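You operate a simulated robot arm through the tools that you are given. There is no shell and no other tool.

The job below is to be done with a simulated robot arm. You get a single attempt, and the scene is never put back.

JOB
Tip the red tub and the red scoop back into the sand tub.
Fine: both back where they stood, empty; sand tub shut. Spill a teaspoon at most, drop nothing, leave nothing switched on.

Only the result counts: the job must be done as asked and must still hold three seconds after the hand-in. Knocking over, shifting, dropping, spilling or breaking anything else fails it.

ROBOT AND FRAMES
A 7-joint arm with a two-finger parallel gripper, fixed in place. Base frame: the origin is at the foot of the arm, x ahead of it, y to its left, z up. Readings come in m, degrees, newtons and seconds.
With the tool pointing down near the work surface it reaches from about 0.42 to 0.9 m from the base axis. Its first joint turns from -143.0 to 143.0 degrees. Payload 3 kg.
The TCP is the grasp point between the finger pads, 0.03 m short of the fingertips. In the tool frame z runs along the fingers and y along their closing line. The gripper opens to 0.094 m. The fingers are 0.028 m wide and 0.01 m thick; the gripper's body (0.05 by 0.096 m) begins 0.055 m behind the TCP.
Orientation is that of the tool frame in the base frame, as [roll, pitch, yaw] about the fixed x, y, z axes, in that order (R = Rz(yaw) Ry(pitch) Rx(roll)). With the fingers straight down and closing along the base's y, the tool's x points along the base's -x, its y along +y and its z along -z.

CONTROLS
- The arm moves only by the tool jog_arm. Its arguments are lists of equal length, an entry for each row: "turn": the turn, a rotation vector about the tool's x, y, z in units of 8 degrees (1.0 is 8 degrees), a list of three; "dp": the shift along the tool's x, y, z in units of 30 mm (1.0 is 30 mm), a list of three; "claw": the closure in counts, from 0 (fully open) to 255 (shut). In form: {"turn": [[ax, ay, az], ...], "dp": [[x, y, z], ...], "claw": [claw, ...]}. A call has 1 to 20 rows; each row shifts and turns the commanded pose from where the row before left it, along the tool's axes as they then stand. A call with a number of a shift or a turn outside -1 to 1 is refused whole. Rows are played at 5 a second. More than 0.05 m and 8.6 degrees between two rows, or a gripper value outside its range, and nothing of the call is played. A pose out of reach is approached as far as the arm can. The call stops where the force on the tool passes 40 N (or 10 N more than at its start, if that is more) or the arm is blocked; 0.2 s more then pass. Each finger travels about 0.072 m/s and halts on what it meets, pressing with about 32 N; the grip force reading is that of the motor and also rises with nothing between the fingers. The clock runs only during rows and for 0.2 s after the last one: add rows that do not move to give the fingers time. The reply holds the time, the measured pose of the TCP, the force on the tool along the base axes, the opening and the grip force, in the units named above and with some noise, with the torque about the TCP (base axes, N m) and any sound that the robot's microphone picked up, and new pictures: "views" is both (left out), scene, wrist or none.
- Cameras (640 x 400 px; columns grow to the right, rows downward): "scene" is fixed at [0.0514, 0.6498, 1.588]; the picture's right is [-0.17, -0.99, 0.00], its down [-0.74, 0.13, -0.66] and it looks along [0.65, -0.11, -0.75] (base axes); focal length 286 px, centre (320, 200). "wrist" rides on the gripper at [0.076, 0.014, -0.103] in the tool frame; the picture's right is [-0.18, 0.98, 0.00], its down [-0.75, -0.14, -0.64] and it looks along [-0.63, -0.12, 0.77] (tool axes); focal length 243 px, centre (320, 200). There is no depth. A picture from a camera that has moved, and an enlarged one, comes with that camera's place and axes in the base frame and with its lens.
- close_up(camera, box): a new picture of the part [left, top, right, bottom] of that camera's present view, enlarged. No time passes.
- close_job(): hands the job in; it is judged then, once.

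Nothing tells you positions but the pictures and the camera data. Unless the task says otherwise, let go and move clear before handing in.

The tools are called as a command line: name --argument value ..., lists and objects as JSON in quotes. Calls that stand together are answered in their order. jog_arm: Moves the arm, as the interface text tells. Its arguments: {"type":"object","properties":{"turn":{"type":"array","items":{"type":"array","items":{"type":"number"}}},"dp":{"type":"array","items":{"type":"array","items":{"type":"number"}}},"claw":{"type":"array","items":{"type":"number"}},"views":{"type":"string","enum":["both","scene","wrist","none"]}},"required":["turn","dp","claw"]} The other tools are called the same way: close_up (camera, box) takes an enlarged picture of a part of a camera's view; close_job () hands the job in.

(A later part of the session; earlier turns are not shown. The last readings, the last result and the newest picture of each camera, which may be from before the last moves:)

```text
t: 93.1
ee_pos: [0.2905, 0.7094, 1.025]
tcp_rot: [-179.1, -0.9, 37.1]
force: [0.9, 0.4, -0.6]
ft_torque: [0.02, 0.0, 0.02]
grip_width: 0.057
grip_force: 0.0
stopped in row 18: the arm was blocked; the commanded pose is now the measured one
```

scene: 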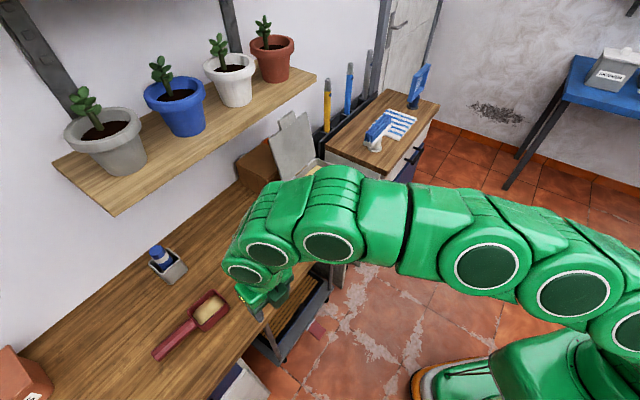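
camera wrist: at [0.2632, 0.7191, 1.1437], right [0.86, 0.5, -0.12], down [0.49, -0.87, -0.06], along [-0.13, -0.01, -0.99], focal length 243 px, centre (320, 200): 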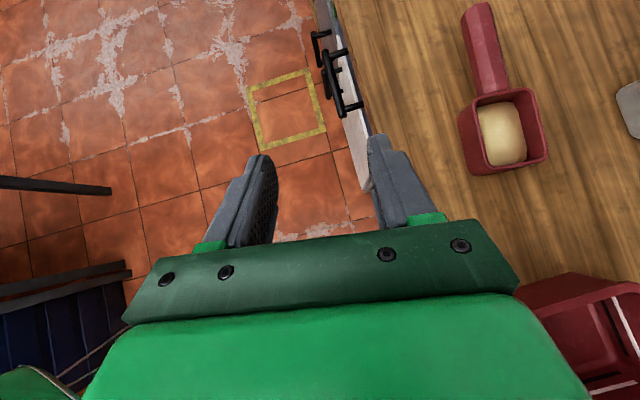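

The arm stopped short slightly at a joint limit, with no contact force. I'll tilt outward now to get a clear measuring view of the scoop and confirm nothing was disturbed.

jog_arm --turn '[[0, 1, 0], [0, 1, 0], [0, 1, 0], [0, 1, 0], [0, 1, 0], [0, 1, 0], [0, 1, 0], [0, 0, 0]]' --dp '[[0, 0, 0], [0, 0, 0], [0, 0, 0], [0, 0, 0], [0, 0, 0], [0, 0, 0], [0, 0, 0], [0, 0, 0]]' --claw '[0, 0, 0, 0, 0, 0, 0, 0]'

close_up --camera "wrist" --box '[160, 60, 480, 260]'

```text
t: 94.9
ee_pos: [0.2852, 0.7114, 1.0207]
tcp_rot: [-178.6, -56.5, 36.0]
force: [0.2, 0.4, -0.4]
ft_torque: [0.03, 0.01, 0.01]
grip_width: 0.094
grip_force: 0.1
camera wrist: at [0.2601, 0.6723, 1.1407], right [0.51, -0.84, -0.17], down [-0.84, -0.46, -0.27], along [0.15, 0.28, -0.95], focal length 243 px, centre (320, 200)
```

scene: 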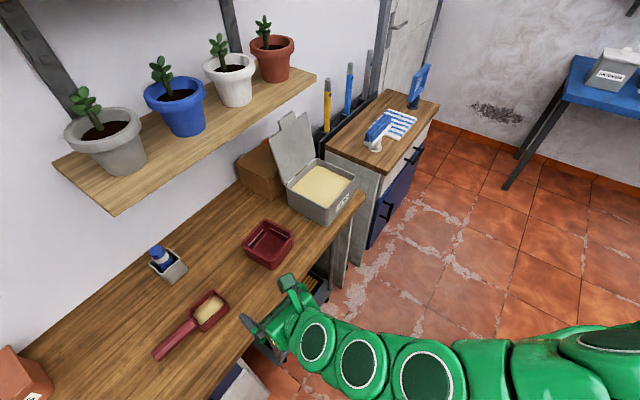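
wrist: 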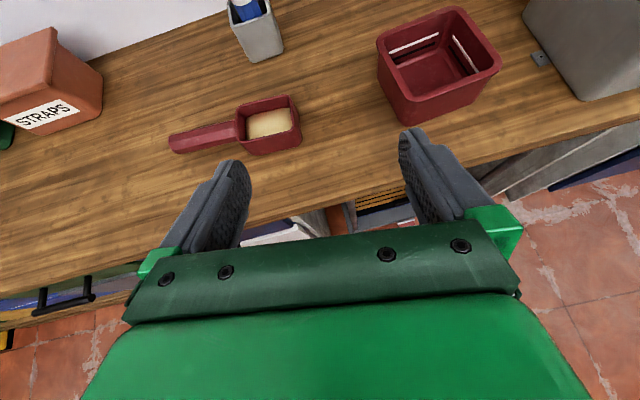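

```text
2.00 times, centred on (320, 160) of wrist
camera zoom: at [0.2601, 0.6723, 1.1407], right [0.51, -0.84, -0.17], down [-0.84, -0.46, -0.27], along [0.15, 0.28, -0.95], focal length 485 px, centre (320, 280)
```

zoom: 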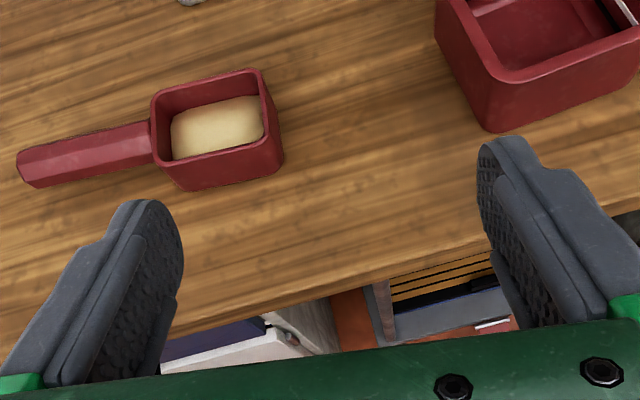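

All is intact and I have a clear view of the scoop: bowl rim at N≈0.855–0.915, E≈0.322–0.403, yawed about 4°. I'll align the tool yaw with it and move above its right end wall with a 25° outward tilt.

jog_arm --turn '[[0.346, 0, -0.345], [0, -1, 0], [0, -1, 0], [0, -1, 0], [0, -0.94, 0], [0, 0, 0], [0, 0, 0], [0, 0, 0], [0, 0, 0], [0, 0, 0], [0, 0, 0], [0, 0, 0]]' --dp '[[0, 0, 0], [0, 0, 0], [0, 0, 0], [0, 0, 0], [0, 0, 0], [0.617, -0.193, 0.752], [0.617, -0.193, 0.752], [0.617, -0.193, 0.752], [0.617, -0.193, 0.752], [0.617, -0.193, 0.752], [0.617, -0.193, 0.752], [0, 0, 0]]' --claw '[100, 100, 100, 100, 100, 100, 100, 100, 100, 100, 100, 100]'

close_up --camera "wrist" --box '[160, 40, 480, 240]'

close_up --camera "scene" --box '[145, 240, 285, 365]'

```text
t: 97.0
ee_pos: [0.3655, 0.7973, 1.0791]
tcp_rot: [-171.8, -29.7, 36.5]
force: [-1.8, -2.2, 0.4]
ft_torque: [0.09, -0.07, 0.0]
grip_width: 0.0574
grip_force: 0.0
stopped in row 10: the force on the tool passed its limit at 92 N (the readings are from after the stop); the commanded pose is now the measured one
camera wrist: at [0.3952, 0.7843, 1.2025], right [0.51, -0.84, -0.21], down [-0.82, -0.54, 0.2], along [-0.28, 0.07, -0.96], focal length 243 px, centre (320, 200)
```

scene: 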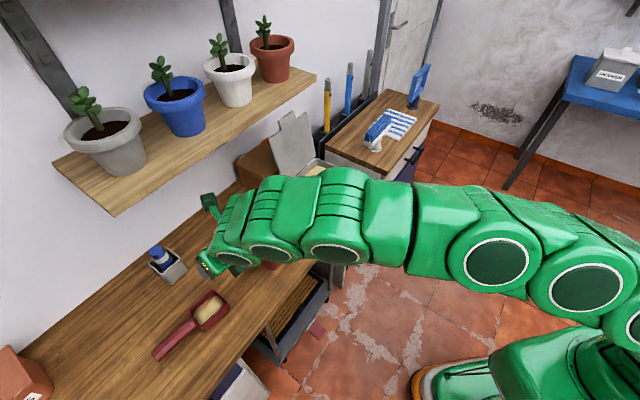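
wrist: 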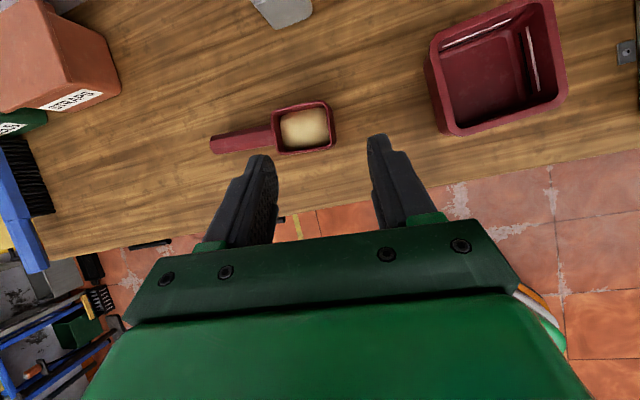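

```text
2.00 times, centred on (320, 140) of wrist
camera zoom: at [0.3952, 0.7843, 1.2025], right [0.51, -0.84, -0.21], down [-0.82, -0.54, 0.2], along [-0.28, 0.07, -0.96], focal length 485 px, centre (320, 320)
```

zoom: 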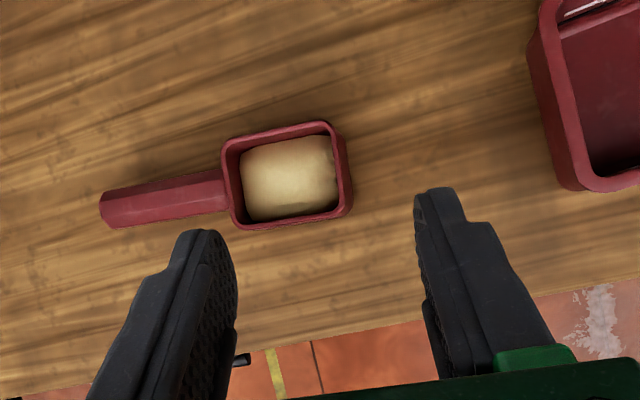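

```text
3.20 times, centred on (215, 302) of scene
camera zoom: at [0.0514, 0.6498, 1.588], right [-0.17, -0.99, 0.0], down [-0.74, 0.13, -0.66], along [0.65, -0.11, -0.75], focal length 914 px, centre (656, -128)
```

zoom: 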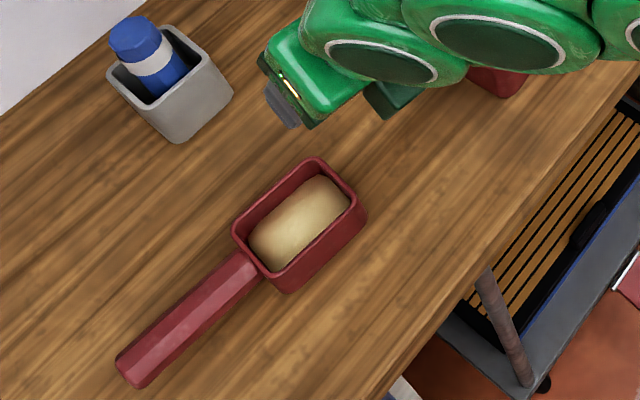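

The arm switched posture abruptly during that move, and the force spike came from the swing; pictures show the tub, scoop, holder, pots and lid all undisturbed. I'll correct the tool's roll and yaw in small steps here before continuing.

jog_arm --turn '[[-0.26, 0, -0.16], [-0.26, 0, -0.16], [-0.26, 0, -0.16], [0, 0, 0]]' --dp '[[0, 0, 0], [0, 0, 0], [0, 0, 0], [0, 0, 0]]' --claw '[100, 100, 100, 100]'

close_up --camera "scene" --box '[240, 100, 420, 280]'

```text
t: 98.0
ee_pos: [0.3592, 0.8001, 1.0752]
tcp_rot: [179.4, -29.7, 41.6]
force: [0.0, 0.3, 0.8]
ft_torque: [0.02, -0.03, -0.01]
grip_width: 0.057
grip_force: 0.1
camera wrist: at [0.3779, 0.8002, 1.2019], right [0.53, -0.84, -0.08], down [-0.83, -0.53, 0.18], along [-0.2, -0.03, -0.98], focal length 243 px, centre (320, 200)
```

scene: 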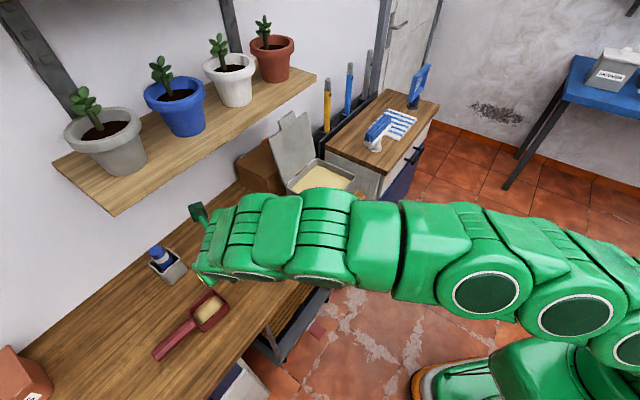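
wrist: 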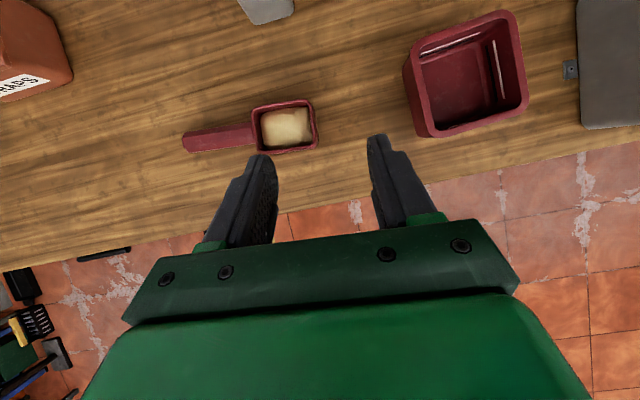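

```text
2.22 times, centred on (330, 190) of scene
camera zoom: at [0.0514, 0.6498, 1.588], right [-0.17, -0.99, 0.0], down [-0.74, 0.13, -0.66], along [0.65, -0.11, -0.75], focal length 635 px, centre (298, 222)
```

zoom: 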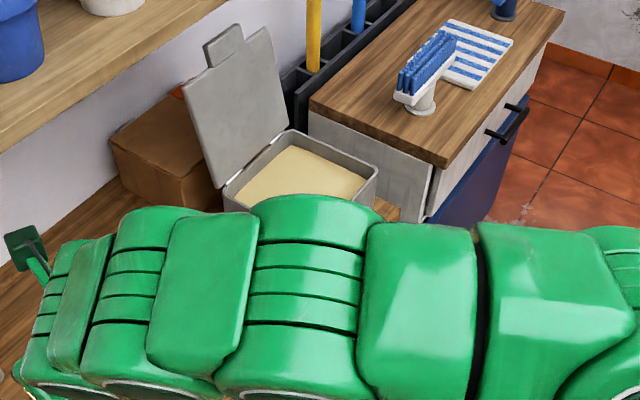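

The pose is now clean, and this posture reaches well. Zooming in on the scoop to refine the wall position.

close_up --camera "wrist" --box '[175, 80, 335, 180]'

```text
4.00 times, centred on (255, 130) of wrist
camera zoom: at [0.3779, 0.8002, 1.2019], right [0.53, -0.84, -0.08], down [-0.83, -0.53, 0.18], along [-0.2, -0.03, -0.98], focal length 970 px, centre (580, 480)
```

zoom: 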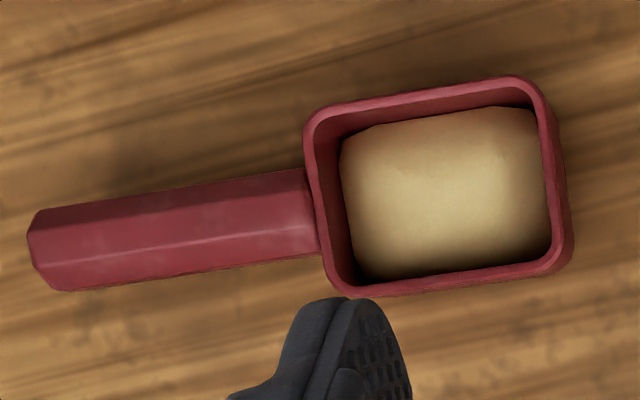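

Refined: the right end wall's rim centre is at about N 0.883, E 0.329, with the scoop yawed about 5.5°. I'll trim the yaw by 2° and descend in small steps to just above the wall.

jog_arm --turn '[[-0.125, 0, 0.217], [0, 0, 0], [0, 0, 0], [0, 0, 0], [0, 0, 0], [0, 0, 0], [0, 0, 0], [0, 0, 0], [0, 0, 0]]' --dp '[[0, 0, 0], [-0.228, -0.0925, 0.721], [-0.228, -0.0925, 0.721], [-0.228, -0.0925, 0.721], [-0.228, -0.0925, 0.721], [-0.228, -0.0925, 0.721], [-0.228, -0.0925, 0.721], [-0.228, -0.0925, 0.721], [0, 0, 0]]' --claw '[100, 100, 100, 100, 100, 100, 100, 100, 100]'

close_up --camera "wrist" --box '[180, 60, 460, 240]'

close_up --camera "scene" --box '[145, 260, 255, 365]'

```text
t: 100.0
ee_pos: [0.3739, 0.8354, 0.9192]
tcp_rot: [179.4, -29.7, 39.6]
force: [0.7, -0.4, 0.3]
ft_torque: [0.0, -0.02, 0.04]
grip_width: 0.0571
grip_force: 0.1
camera wrist: at [0.3942, 0.8355, 1.0466], right [0.5, -0.86, -0.08], down [-0.84, -0.51, 0.18], along [-0.2, -0.02, -0.98], focal length 243 px, centre (320, 200)
```

scene: 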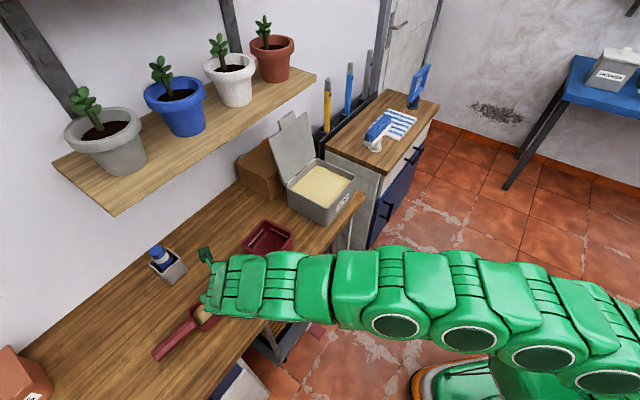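
wrist: 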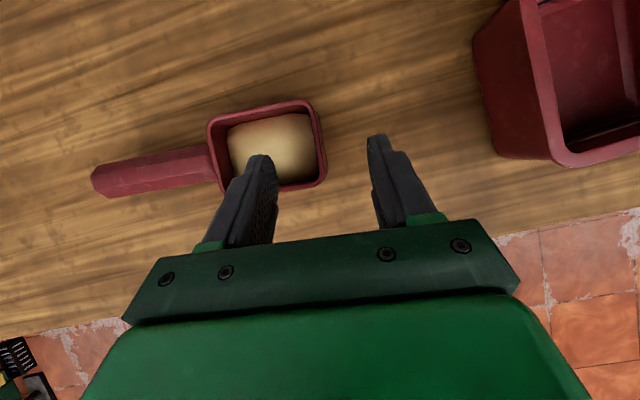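

```text
2.22 times, centred on (320, 150) of wrist
camera zoom: at [0.3942, 0.8355, 1.0466], right [0.5, -0.86, -0.08], down [-0.84, -0.51, 0.18], along [-0.2, -0.02, -0.98], focal length 539 px, centre (320, 311)
```

zoom: 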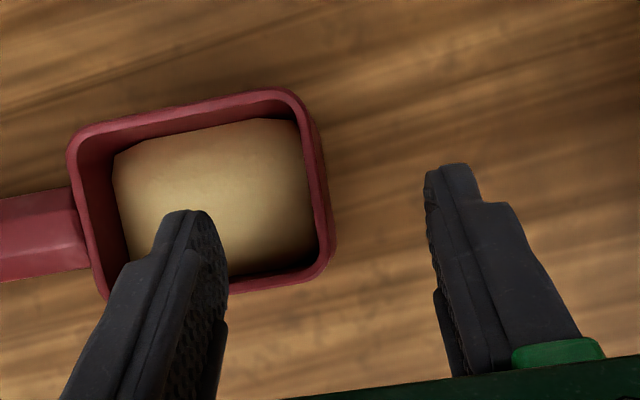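

```text
3.81 times, centred on (200, 312) of scene
camera zoom: at [0.0514, 0.6498, 1.588], right [-0.17, -0.99, 0.0], down [-0.74, 0.13, -0.66], along [0.65, -0.11, -0.75], focal length 1088 px, centre (777, -229)
```

zoom: 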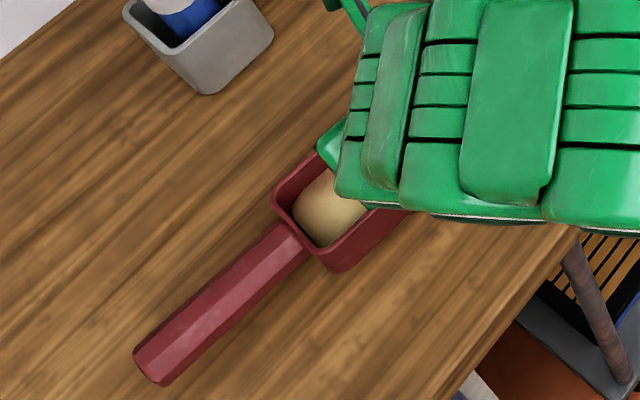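

Measured again up close: wall centre E≈0.3275. I'll reduce the tilt to 17° and move right above the wall, about 1 cm clear, for a final check.

jog_arm --turn '[[0, -0.8, 0], [0, -0.79, 0], [0, 0, 0], [0, 0, 0], [0, 0, 0]]' --dp '[[0, 0, 0], [0, 0, 0], [0.275, -0.0625, 0.329], [0.275, -0.0625, 0.329], [0, 0, 0]]' --claw '[100, 100, 100, 100, 100]'

close_up --camera "wrist" --box '[180, 60, 460, 240]'

close_up --camera "scene" --box '[145, 260, 255, 365]'

```text
t: 101.2
ee_pos: [0.3793, 0.8401, 0.9185]
tcp_rot: [179.6, -20.2, 39.4]
force: [0.2, -0.1, -0.2]
ft_torque: [-0.01, 0.0, -0.01]
grip_width: 0.0573
grip_force: 0.1
out of reach, approached as far as the arm can: row 2, 3, 4
camera wrist: at [0.414, 0.8528, 1.0402], right [0.49, -0.87, -0.06], down [-0.81, -0.48, 0.34], along [-0.32, -0.12, -0.94], focal length 243 px, centre (320, 200)
```

scene: 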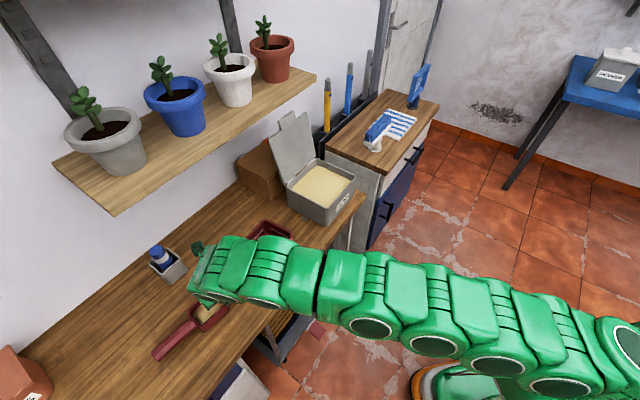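
wrist: 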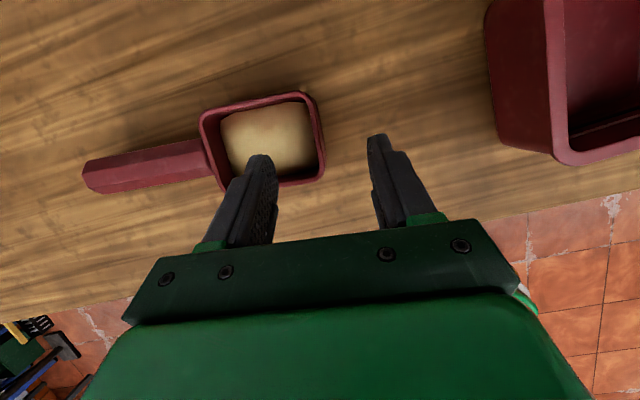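

```text
2.22 times, centred on (320, 150) of wrist
camera zoom: at [0.414, 0.8528, 1.0402], right [0.49, -0.87, -0.06], down [-0.81, -0.48, 0.34], along [-0.32, -0.12, -0.94], focal length 539 px, centre (320, 311)
```

zoom: 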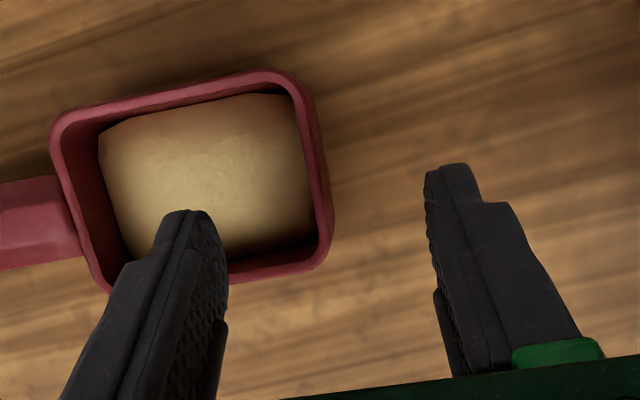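

```text
3.81 times, centred on (200, 312) of scene
camera zoom: at [0.0514, 0.6498, 1.588], right [-0.17, -0.99, 0.0], down [-0.74, 0.13, -0.66], along [0.65, -0.11, -0.75], focal length 1088 px, centre (777, -229)
```

zoom: 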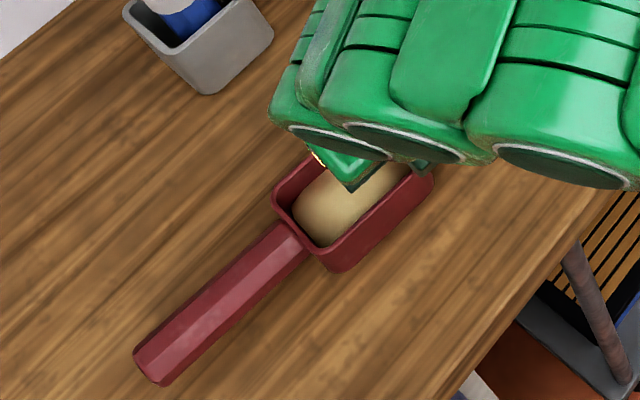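

The tilt limit here is 20°, which is fine. I'll insert along the finger axis in two steps, watching for contact.

jog_arm --turn '[[0, 0, 0], [0, 0, 0], [0, 0, 0]]' --dp '[[0, -0.12, 0.4], [0, 0, 0.5], [0, 0, 0]]' --claw '[100, 100, 100]' --views "wrist"

close_up --camera "wrist" --box '[180, 60, 460, 240]'

close_up --camera "scene" --box '[145, 260, 255, 365]'

```text
t: 102.0
ee_pos: [0.3917, 0.8334, 0.8902]
tcp_rot: [179.6, -20.3, 39.3]
force: [0.0, 0.3, -0.2]
ft_torque: [-0.03, 0.01, 0.01]
grip_width: 0.0572
grip_force: 0.2
out of reach, approached as far as the arm can: row 1, 2
camera wrist: at [0.4263, 0.8469, 1.0135], right [0.49, -0.87, -0.06], down [-0.81, -0.48, 0.34], along [-0.32, -0.12, -0.94], focal length 243 px, centre (320, 200)
```

wrist: 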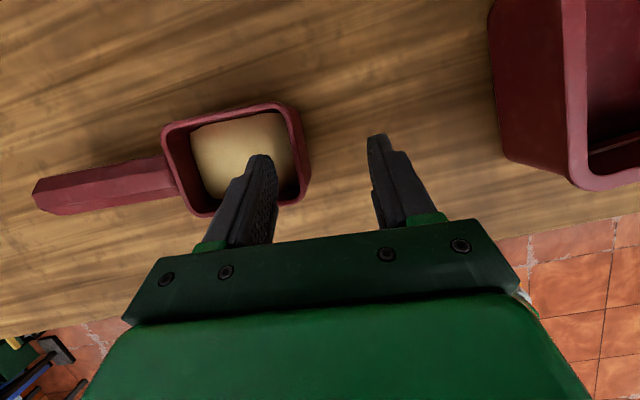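

```text
2.22 times, centred on (320, 150) of wrist
camera zoom: at [0.4263, 0.8469, 1.0135], right [0.49, -0.87, -0.06], down [-0.81, -0.48, 0.34], along [-0.32, -0.12, -0.94], focal length 539 px, centre (320, 311)
```

zoom: 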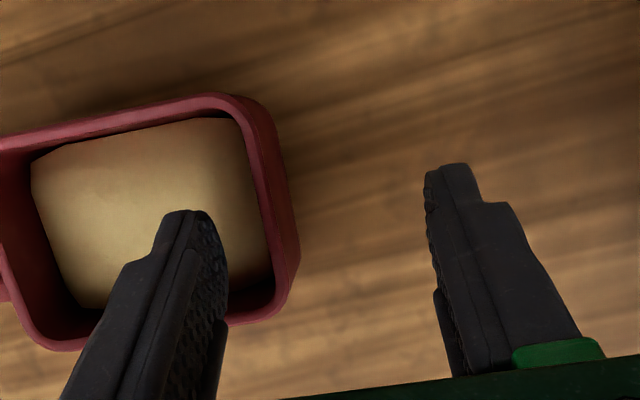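

```text
3.81 times, centred on (200, 312) of scene
camera zoom: at [0.0514, 0.6498, 1.588], right [-0.17, -0.99, 0.0], down [-0.74, 0.13, -0.66], along [0.65, -0.11, -0.75], focal length 1088 px, centre (777, -229)
```

zoom: 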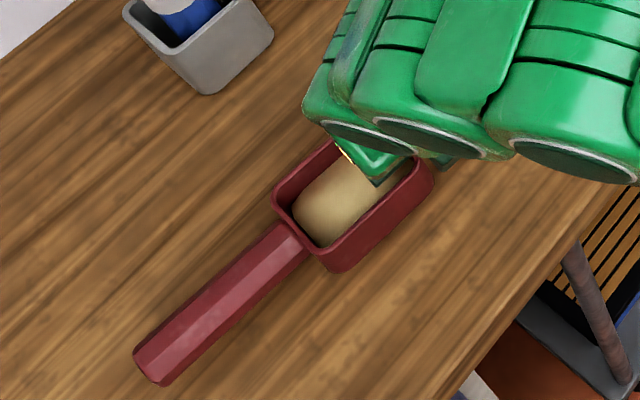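

At 20° tilt the arm falls short by about 1.5 cm. I'll back out slightly, increase the tilt to 28° to gain reach, and re-align.

jog_arm --turn '[[0, 0, 0], [0, 0.48, 0], [0, 0.48, 0], [0, 0, 0], [0, 0, 0]]' --dp '[[0, 0, -1], [0, 0, 0], [0, 0, 0], [-0.136, -0.544, 0.29], [0, 0, 0]]' --claw '[100, 100, 100, 100, 100]' --views "wrist"

close_up --camera "wrist" --box '[180, 60, 460, 240]'

```text
t: 103.2
ee_pos: [0.3707, 0.84, 0.9091]
tcp_rot: [179.6, -28.0, 39.5]
force: [-0.4, 0.1, 0.3]
ft_torque: [-0.01, 0.01, -0.02]
grip_width: 0.0571
grip_force: 0.0
camera wrist: at [0.3934, 0.8431, 1.0356], right [0.5, -0.86, -0.08], down [-0.84, -0.5, 0.21], along [-0.22, -0.04, -0.97], focal length 243 px, centre (320, 200)
```

wrist: 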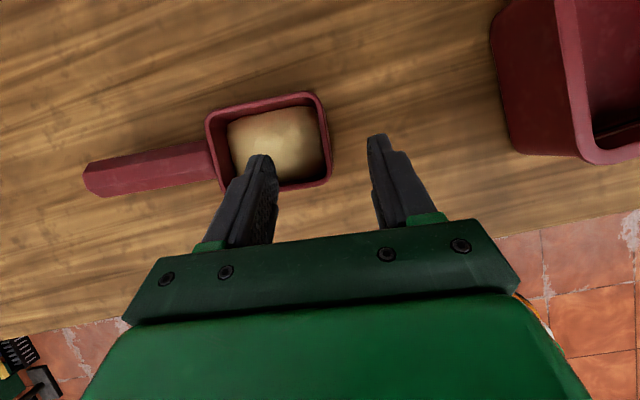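

```text
2.22 times, centred on (320, 150) of wrist
camera zoom: at [0.3934, 0.8431, 1.0356], right [0.5, -0.86, -0.08], down [-0.84, -0.5, 0.21], along [-0.22, -0.04, -0.97], focal length 539 px, centre (320, 311)
```

zoom: 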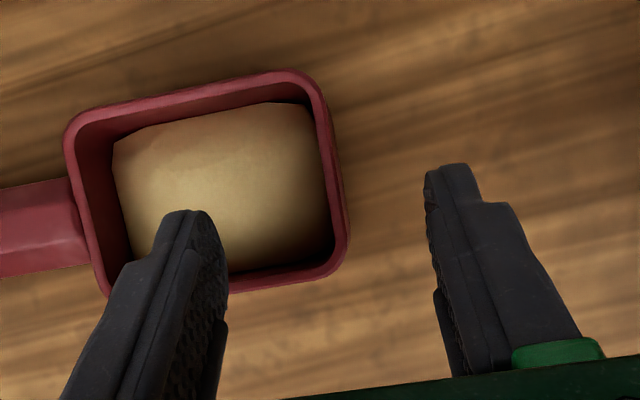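

Now aligned: the finger midpoint is within about 1 mm of the wall centre. Inserting along the finger axis.

jog_arm --turn '[[0, 0, 0], [0, 0, 0], [0, 0, 0]]' --dp '[[0.03, 0.03, 0.58], [0, 0, 0.58], [0, 0, 0]]' --claw '[100, 100, 100]' --views "wrist"

close_up --camera "wrist" --box '[180, 60, 460, 240]'

close_up --camera "scene" --box '[145, 260, 255, 365]'

```text
t: 104.0
ee_pos: [0.3843, 0.8514, 0.8781]
tcp_rot: [179.5, -27.9, 39.6]
force: [0.3, -0.5, 0.8]
ft_torque: [-0.01, 0.01, -0.04]
grip_width: 0.0574
grip_force: 0.0
camera wrist: at [0.4073, 0.8537, 1.0047], right [0.5, -0.86, -0.08], down [-0.84, -0.5, 0.21], along [-0.22, -0.04, -0.97], focal length 243 px, centre (320, 200)
```

wrist: 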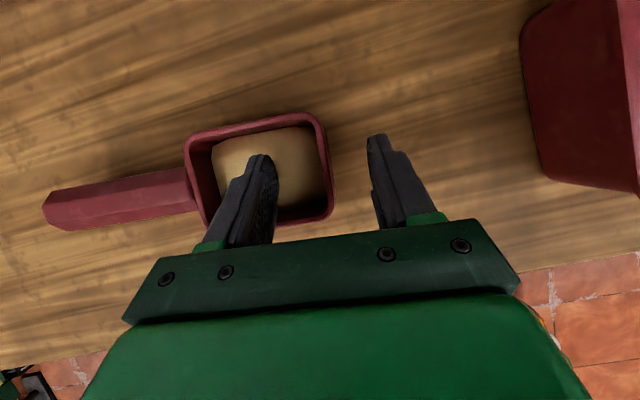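

```text
2.22 times, centred on (320, 150) of wrist
camera zoom: at [0.4073, 0.8537, 1.0047], right [0.5, -0.86, -0.08], down [-0.84, -0.5, 0.21], along [-0.22, -0.04, -0.97], focal length 539 px, centre (320, 311)
```

zoom: 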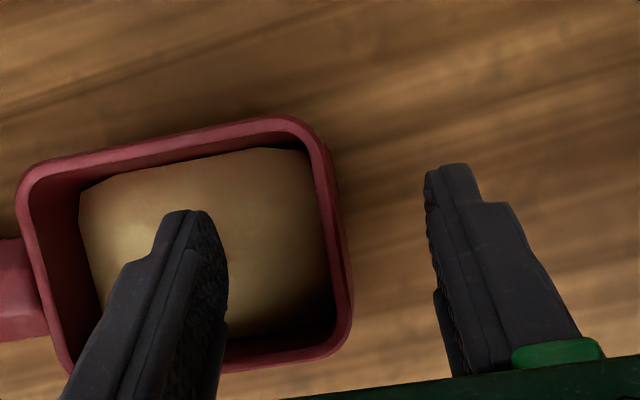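

```text
3.81 times, centred on (200, 312) of scene
camera zoom: at [0.0514, 0.6498, 1.588], right [-0.17, -0.99, 0.0], down [-0.74, 0.13, -0.66], along [0.65, -0.11, -0.75], focal length 1088 px, centre (777, -229)
```

zoom: 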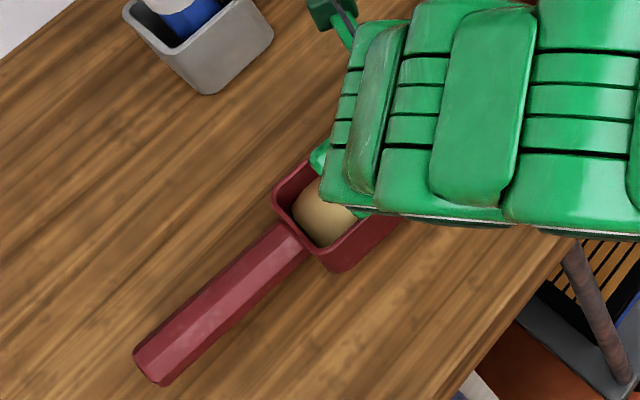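

In position with no contact force. I'll go 3 mm deeper and close the fingers on the wall.

jog_arm --turn '[[0, 0, 0], [0, 0, 0], [0, 0, 0], [0, 0, 0], [0, 0, 0], [0, 0, 0]]' --dp '[[0, 0, 0.1], [0, 0, 0], [0, 0, 0], [0, 0, 0], [0, 0, 0], [0, 0, 0]]' --claw '[130, 180, 220, 255, 255, 255]' --views "wrist"

close_up --camera "wrist" --box '[180, 60, 460, 240]'

close_up --camera "scene" --box '[145, 260, 255, 365]'

```text
t: 105.4
ee_pos: [0.3881, 0.8511, 0.8759]
tcp_rot: [179.5, -27.9, 39.5]
force: [-1.4, -2.1, 3.0]
ft_torque: [0.1, 0.12, 0.15]
grip_width: 0.0038
grip_force: 32.1
camera wrist: at [0.4087, 0.8541, 1.0026], right [0.5, -0.86, -0.08], down [-0.84, -0.5, 0.21], along [-0.22, -0.04, -0.97], focal length 243 px, centre (320, 200)
```

wrist: 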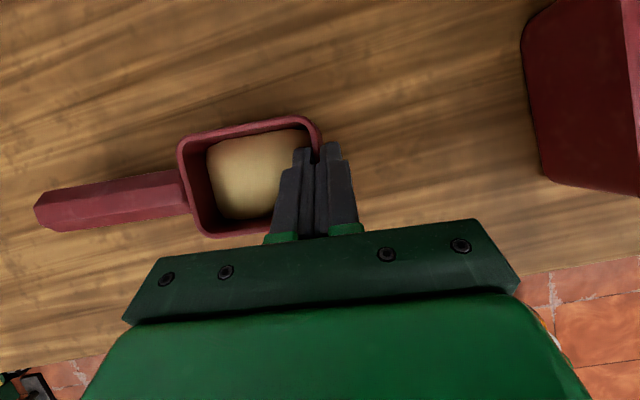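

```text
2.22 times, centred on (320, 150) of wrist
camera zoom: at [0.4087, 0.8541, 1.0026], right [0.5, -0.86, -0.08], down [-0.84, -0.5, 0.21], along [-0.22, -0.04, -0.97], focal length 539 px, centre (320, 311)
```

zoom: 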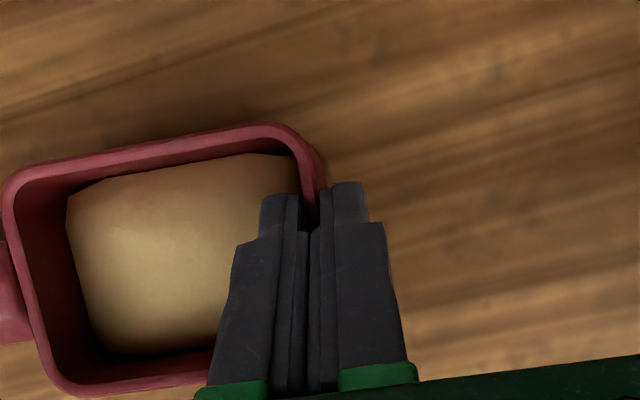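

```text
3.81 times, centred on (200, 312) of scene
camera zoom: at [0.0514, 0.6498, 1.588], right [-0.17, -0.99, 0.0], down [-0.74, 0.13, -0.66], along [0.65, -0.11, -0.75], focal length 1088 px, centre (777, -229)
```

zoom: 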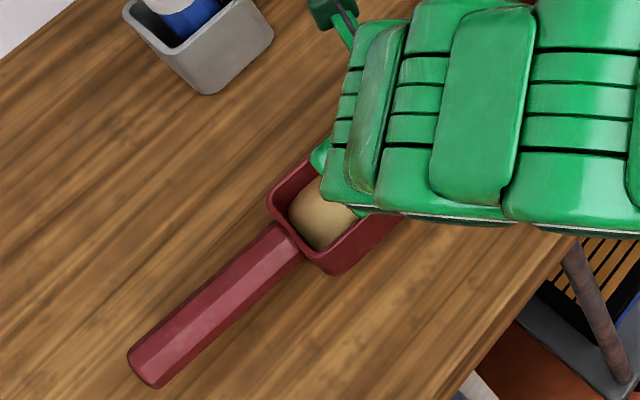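

Gripped on the 4 mm wall; the scoop shifted about 4 mm, which I'll correct on return. A small test lift now.

jog_arm --turn '[[0, 0, 0], [0, 0, 0], [0, 0, 0], [0, 0, 0]]' --dp '[[0.1, 0, -0.18], [0.12, 0, -0.23], [0, 0, 0], [0, 0, 0]]' --claw '[255, 255, 255, 255]'

close_up --camera "wrist" --box '[20, 60, 460, 260]'

close_up --camera "scene" --box '[145, 260, 255, 365]'

```text
t: 106.4
ee_pos: [0.3878, 0.8517, 0.8907]
tcp_rot: [179.4, -27.9, 39.5]
force: [-0.2, -0.1, -3.0]
ft_torque: [-0.24, -0.09, 0.0]
grip_width: 0.0034
grip_force: 31.7
camera wrist: at [0.4095, 0.8538, 1.0167], right [0.5, -0.86, -0.08], down [-0.84, -0.5, 0.21], along [-0.22, -0.04, -0.97], focal length 243 px, centre (320, 200)
```

scene: 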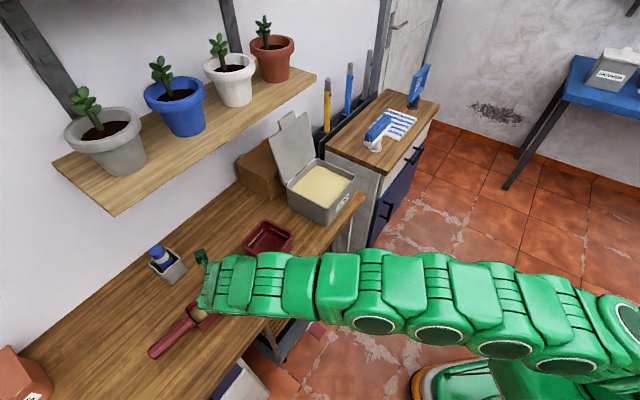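
wrist: 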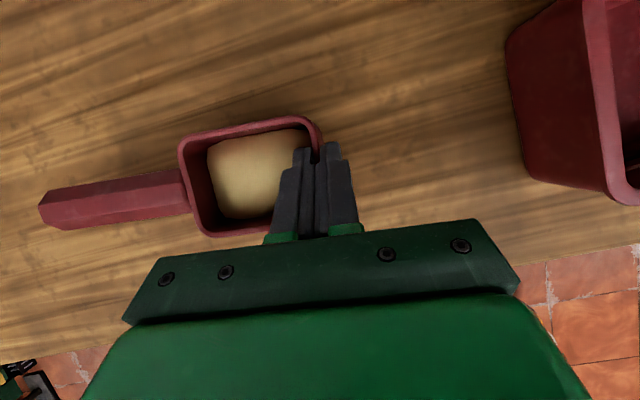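

```text
1.45 times, centred on (240, 160) of wrist
camera zoom: at [0.4095, 0.8538, 1.0167], right [0.5, -0.86, -0.08], down [-0.84, -0.5, 0.21], along [-0.22, -0.04, -0.97], focal length 353 px, centre (436, 258)
```

zoom: 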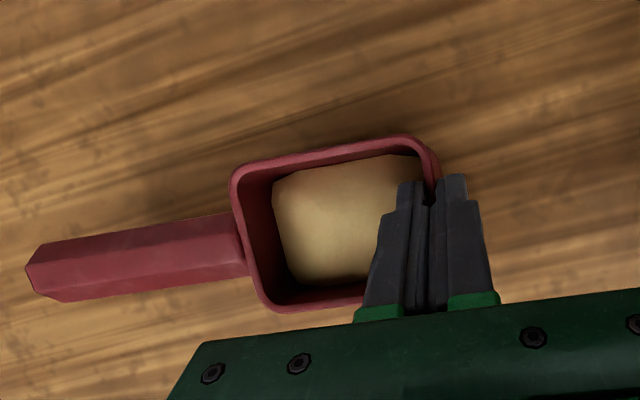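

```text
3.81 times, centred on (200, 312) of scene
camera zoom: at [0.0514, 0.6498, 1.588], right [-0.17, -0.99, 0.0], down [-0.74, 0.13, -0.66], along [0.65, -0.11, -0.75], focal length 1088 px, centre (777, -229)
```

zoom: 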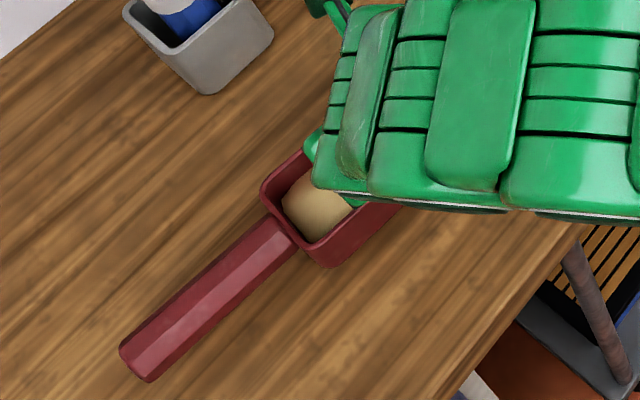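

It lifts cleanly with only about 1–2° of sag. I'll raise it slowly while pulling in toward the robot for reach margin.

jog_arm --turn '[[0, 0, 0], [0, 0, 0], [0, 0, 0], [0, 0, 0], [0, 0, 0], [0, 0, 0], [0, 0, 0], [0, 0, 0], [0, 0, 0], [0, 0, 0]]' --dp '[[0.026, 0.049, -0.3], [0.026, 0.049, -0.45], [0.026, 0.049, -0.55], [0.026, 0.049, -0.55], [0.026, 0.049, -0.55], [0.026, 0.049, -0.55], [0.026, 0.049, -0.55], [0.026, 0.049, -0.5], [0.026, 0.049, -0.37], [0, 0, 0]]' --claw '[255, 255, 255, 255, 255, 255, 255, 255, 255, 255]'

close_up --camera "wrist" --box '[20, 60, 460, 260]'

```text
t: 108.6
ee_pos: [0.3522, 0.8071, 1.009]
tcp_rot: [179.6, -27.9, 39.4]
force: [-0.7, -0.1, -1.9]
ft_torque: [-0.23, -0.12, -0.02]
grip_width: 0.0035
grip_force: 31.1
camera wrist: at [0.3745, 0.8099, 1.1352], right [0.5, -0.86, -0.08], down [-0.84, -0.5, 0.21], along [-0.22, -0.04, -0.97], focal length 243 px, centre (320, 200)
```

scene: 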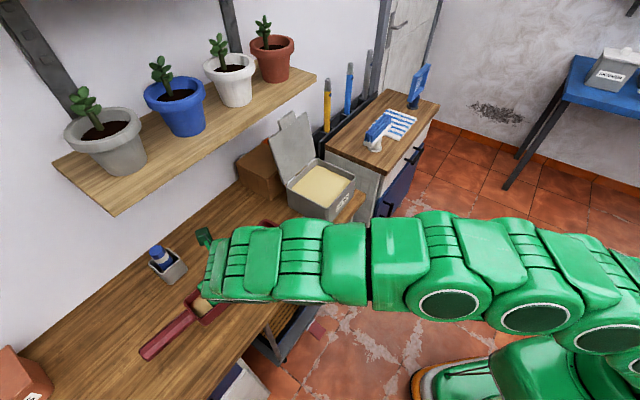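
wrist: 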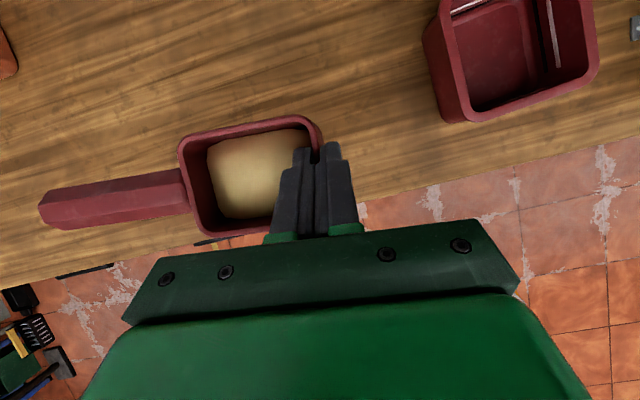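

```text
1.45 times, centred on (240, 160) of wrist
camera zoom: at [0.3745, 0.8099, 1.1352], right [0.5, -0.86, -0.08], down [-0.84, -0.5, 0.21], along [-0.22, -0.04, -0.97], focal length 353 px, centre (436, 258)
```

zoom: 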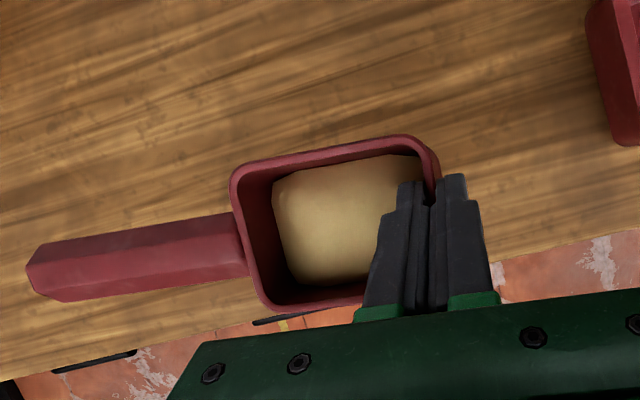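

The scoop is stable in the grip. I'll carry it right toward the box with smooth acceleration, checking midway.

jog_arm --turn '[[0, 0, 0], [0, 0, 0], [0, 0, 0], [0, 0, 0], [0, 0, 0], [0, 0, 0], [0, 0, 0], [0, 0, 0], [0, 0, 0], [0, 0, 0], [0, 0, 0]]' --dp '[[0.033, 0.3, 0.018], [0.055, 0.5, 0.03], [0.078, 0.7, 0.041], [0.089, 0.8, 0.047], [0.089, 0.8, 0.047], [0.089, 0.8, 0.047], [0.089, 0.8, 0.047], [0.089, 0.8, 0.047], [0.078, 0.7, 0.041], [0.055, 0.5, 0.03], [0, 0, 0]]' --claw '[255, 255, 255, 255, 255, 255, 255, 255, 255, 255, 255]'

```text
t: 111.0
ee_pos: [0.4988, 0.6677, 1.0105]
tcp_rot: [179.5, -27.8, 39.5]
force: [-0.1, -0.1, -2.8]
ft_torque: [-0.2, -0.08, -0.01]
grip_width: 0.0036
grip_force: 31.5
camera wrist: at [0.5208, 0.6697, 1.1375], right [0.5, -0.86, -0.08], down [-0.84, -0.5, 0.21], along [-0.22, -0.04, -0.97], focal length 243 px, centre (320, 200)
```

scene: 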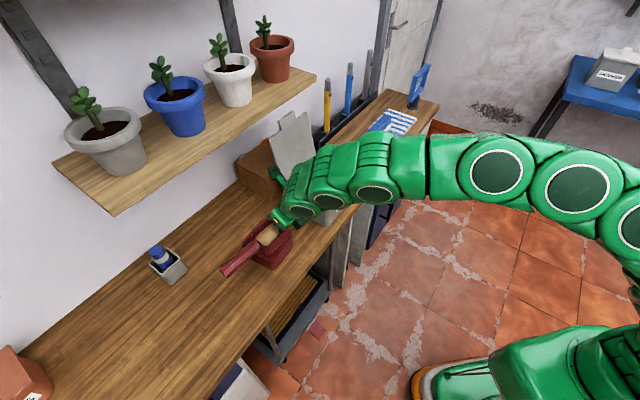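
wrist: 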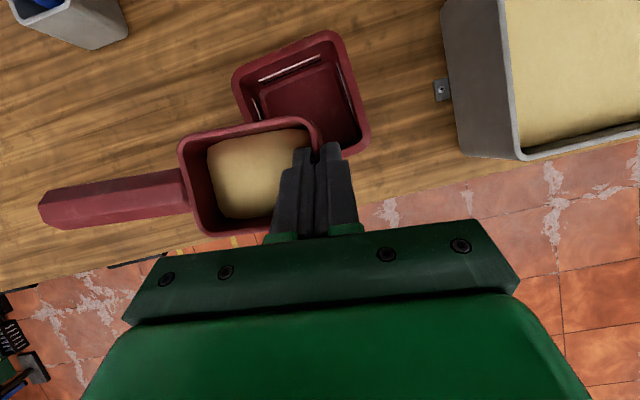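

Halfway and steady. Continuing on to the box.

jog_arm --turn '[[0, 0, 0], [0, 0, 0], [0, 0, 0], [0, 0, 0], [0, 0, 0], [0, 0, 0], [0, 0, 0], [0, 0, 0], [0, 0, 0], [0, 0, 0], [0, 0, 0], [0, 0, 0], [0, 0, 0], [0, 0, 0], [0, 0, 0]]' --dp '[[0.039, 0.3, 0.021], [0.066, 0.5, 0.035], [0.092, 0.7, 0.049], [0.105, 0.8, 0.056], [0.105, 0.8, 0.056], [0.105, 0.8, 0.056], [0.105, 0.8, 0.056], [0.105, 0.8, 0.056], [0.105, 0.8, 0.056], [0.105, 0.8, 0.056], [0.092, 0.7, 0.049], [0.079, 0.6, 0.042], [0.066, 0.5, 0.035], [0.054, 0.41, 0.028], [0, 0, 0]]' --claw '[255, 255, 255, 255, 255, 255, 255, 255, 255, 255, 255, 255, 255, 255, 255]'

close_up --camera "scene" --box '[240, 100, 400, 230]'

```text
t: 114.2
ee_pos: [0.7083, 0.4781, 1.0126]
tcp_rot: [179.5, -27.8, 39.5]
force: [-0.7, 1.1, -3.2]
ft_torque: [-0.17, -0.1, -0.01]
grip_width: 0.0036
grip_force: 31.9
camera wrist: at [0.7302, 0.4798, 1.1391], right [0.5, -0.86, -0.08], down [-0.84, -0.5, 0.21], along [-0.22, -0.04, -0.97], focal length 243 px, centre (320, 200)
```

scene: 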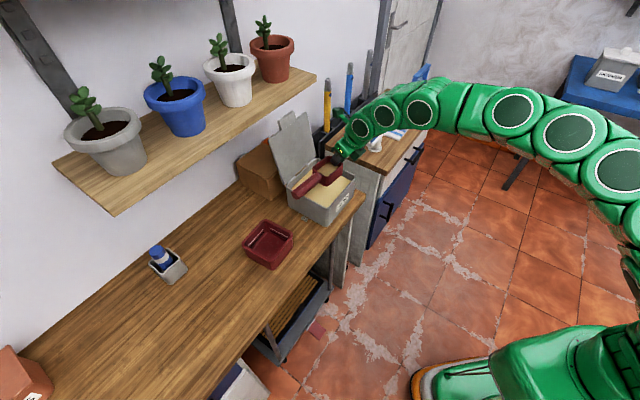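
wrist: 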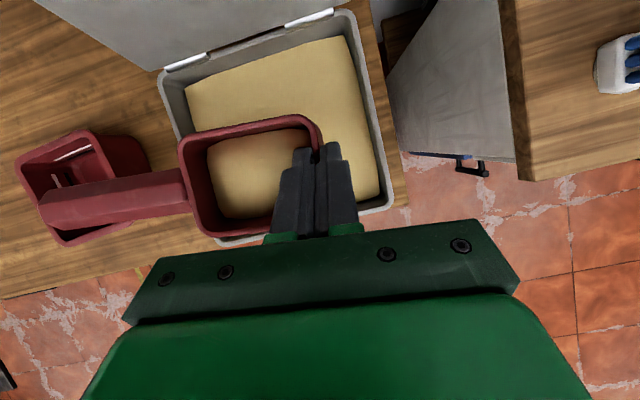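

```text
3.08 times, centred on (320, 165) of scene
camera zoom: at [0.0514, 0.6498, 1.588], right [-0.17, -0.99, 0.0], down [-0.74, 0.13, -0.66], along [0.65, -0.11, -0.75], focal length 879 px, centre (320, 308)
```

zoom: 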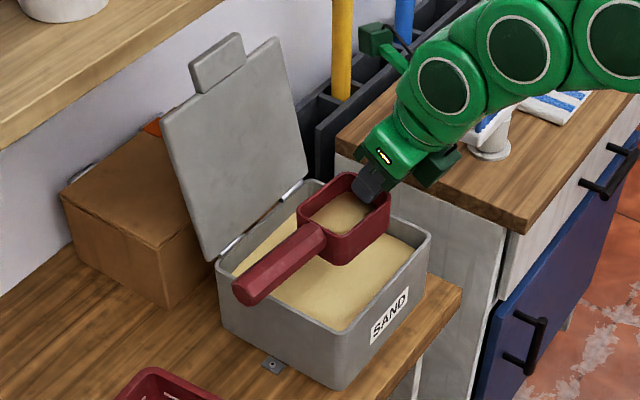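

The scoop bowl is over the middle of the box. Starting to tilt gently.

jog_arm --turn '[[0, 0.7, 0], [0, 0.8, 0], [0, 0.8, 0], [0, 0.8, 0], [0, 0.7, 0], [0, 0, 0]]' --dp '[[0.177, 0, 0.094], [0.162, 0, 0.118], [0.144, 0, 0.139], [0.123, 0, 0.158], [0.1, 0, 0.173], [0, 0, 0]]' --claw '[255, 255, 255, 255, 255, 255]'

close_up --camera "scene" --box '[240, 100, 400, 230]'

```text
t: 115.6
ee_pos: [0.7311, 0.4964, 1.0112]
tcp_rot: [179.3, -58.5, 39.7]
force: [-0.6, 0.3, -2.7]
ft_torque: [-0.24, -0.11, -0.03]
grip_width: 0.0034
grip_force: 32.5
camera wrist: at [0.7017, 0.4568, 1.1298], right [0.55, -0.82, -0.15], down [-0.82, -0.49, -0.31], along [0.18, 0.29, -0.94], focal length 243 px, centre (320, 200)
```

scene: 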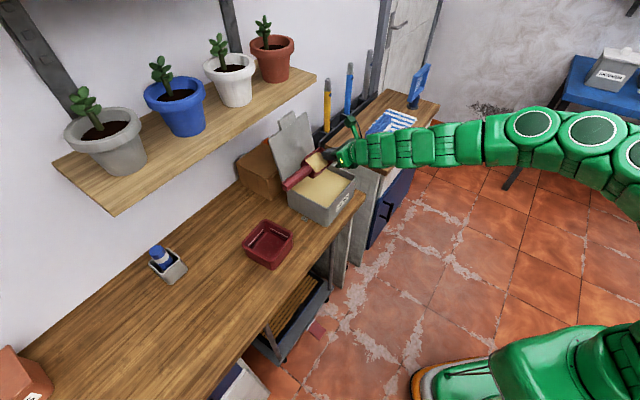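
wrist: 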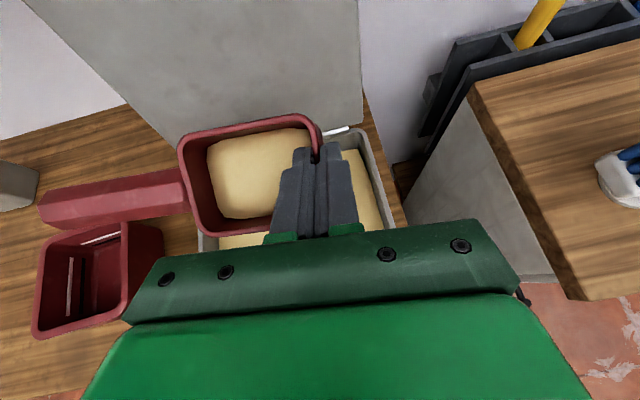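

```text
3.08 times, centred on (320, 165) of scene
camera zoom: at [0.0514, 0.6498, 1.588], right [-0.17, -0.99, 0.0], down [-0.74, 0.13, -0.66], along [0.65, -0.11, -0.75], focal length 879 px, centre (320, 308)
```

zoom: 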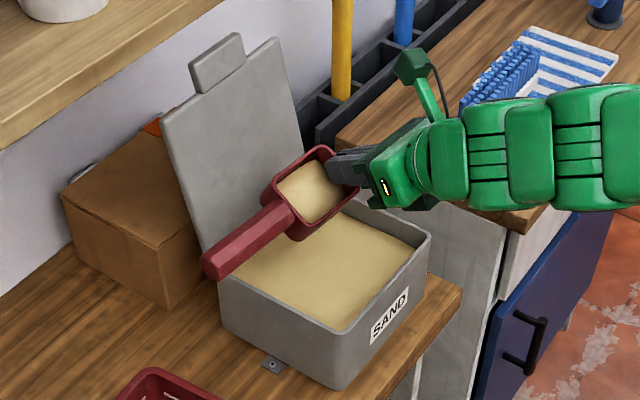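

Steady. Continuing in small steps.

jog_arm --turn '[[0, 0.5, 0], [0, 0.5, 0], [0, 0.5, 0], [0, 0.5, 0], [0, 0, 0], [0, 0, 0]]' --dp '[[0, 0, 0], [0, 0, 0], [0, 0, 0], [0, 0, 0], [0, 0, 0], [0, 0, 0]]' --claw '[255, 255, 255, 255, 255, 255]'

close_up --camera "scene" --box '[240, 100, 400, 230]'

```text
t: 117.0
ee_pos: [0.7335, 0.493, 1.0093]
tcp_rot: [176.9, -70.8, 41.4]
force: [-0.2, -0.3, -3.2]
ft_torque: [-0.2, -0.08, 0.01]
grip_width: 0.0036
grip_force: 31.5
out of reach, approached as far as the arm can: row 2
camera wrist: at [0.6842, 0.4386, 1.1148], right [0.57, -0.81, -0.16], down [-0.75, -0.43, -0.5], along [0.34, 0.4, -0.85], focal length 243 px, centre (320, 200)
```

scene: 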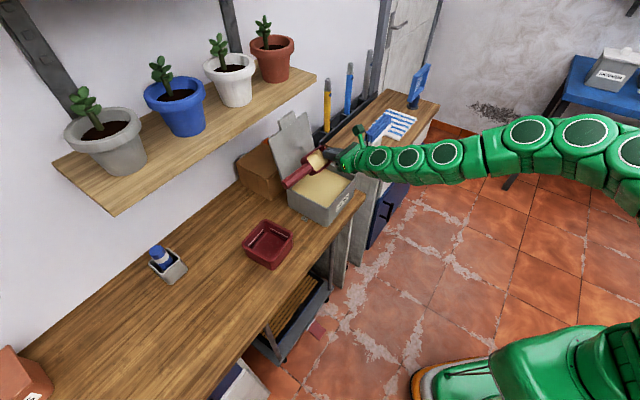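
wrist: 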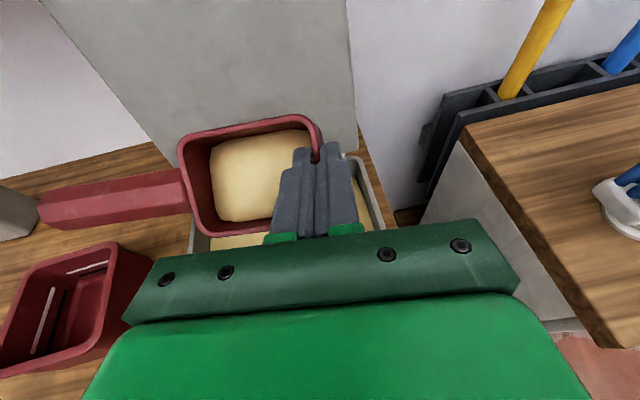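

```text
3.08 times, centred on (320, 165) of scene
camera zoom: at [0.0514, 0.6498, 1.588], right [-0.17, -0.99, 0.0], down [-0.74, 0.13, -0.66], along [0.65, -0.11, -0.75], focal length 879 px, centre (320, 308)
```

zoom: 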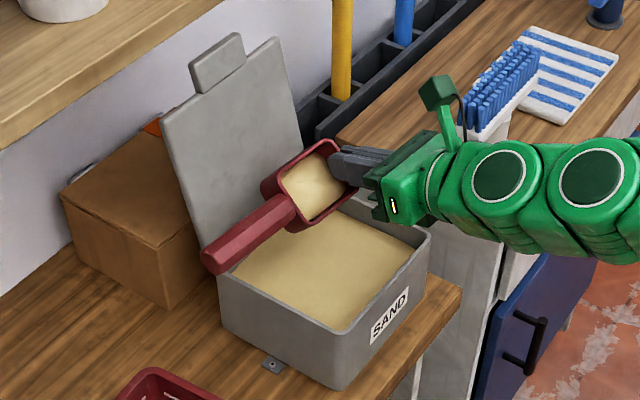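

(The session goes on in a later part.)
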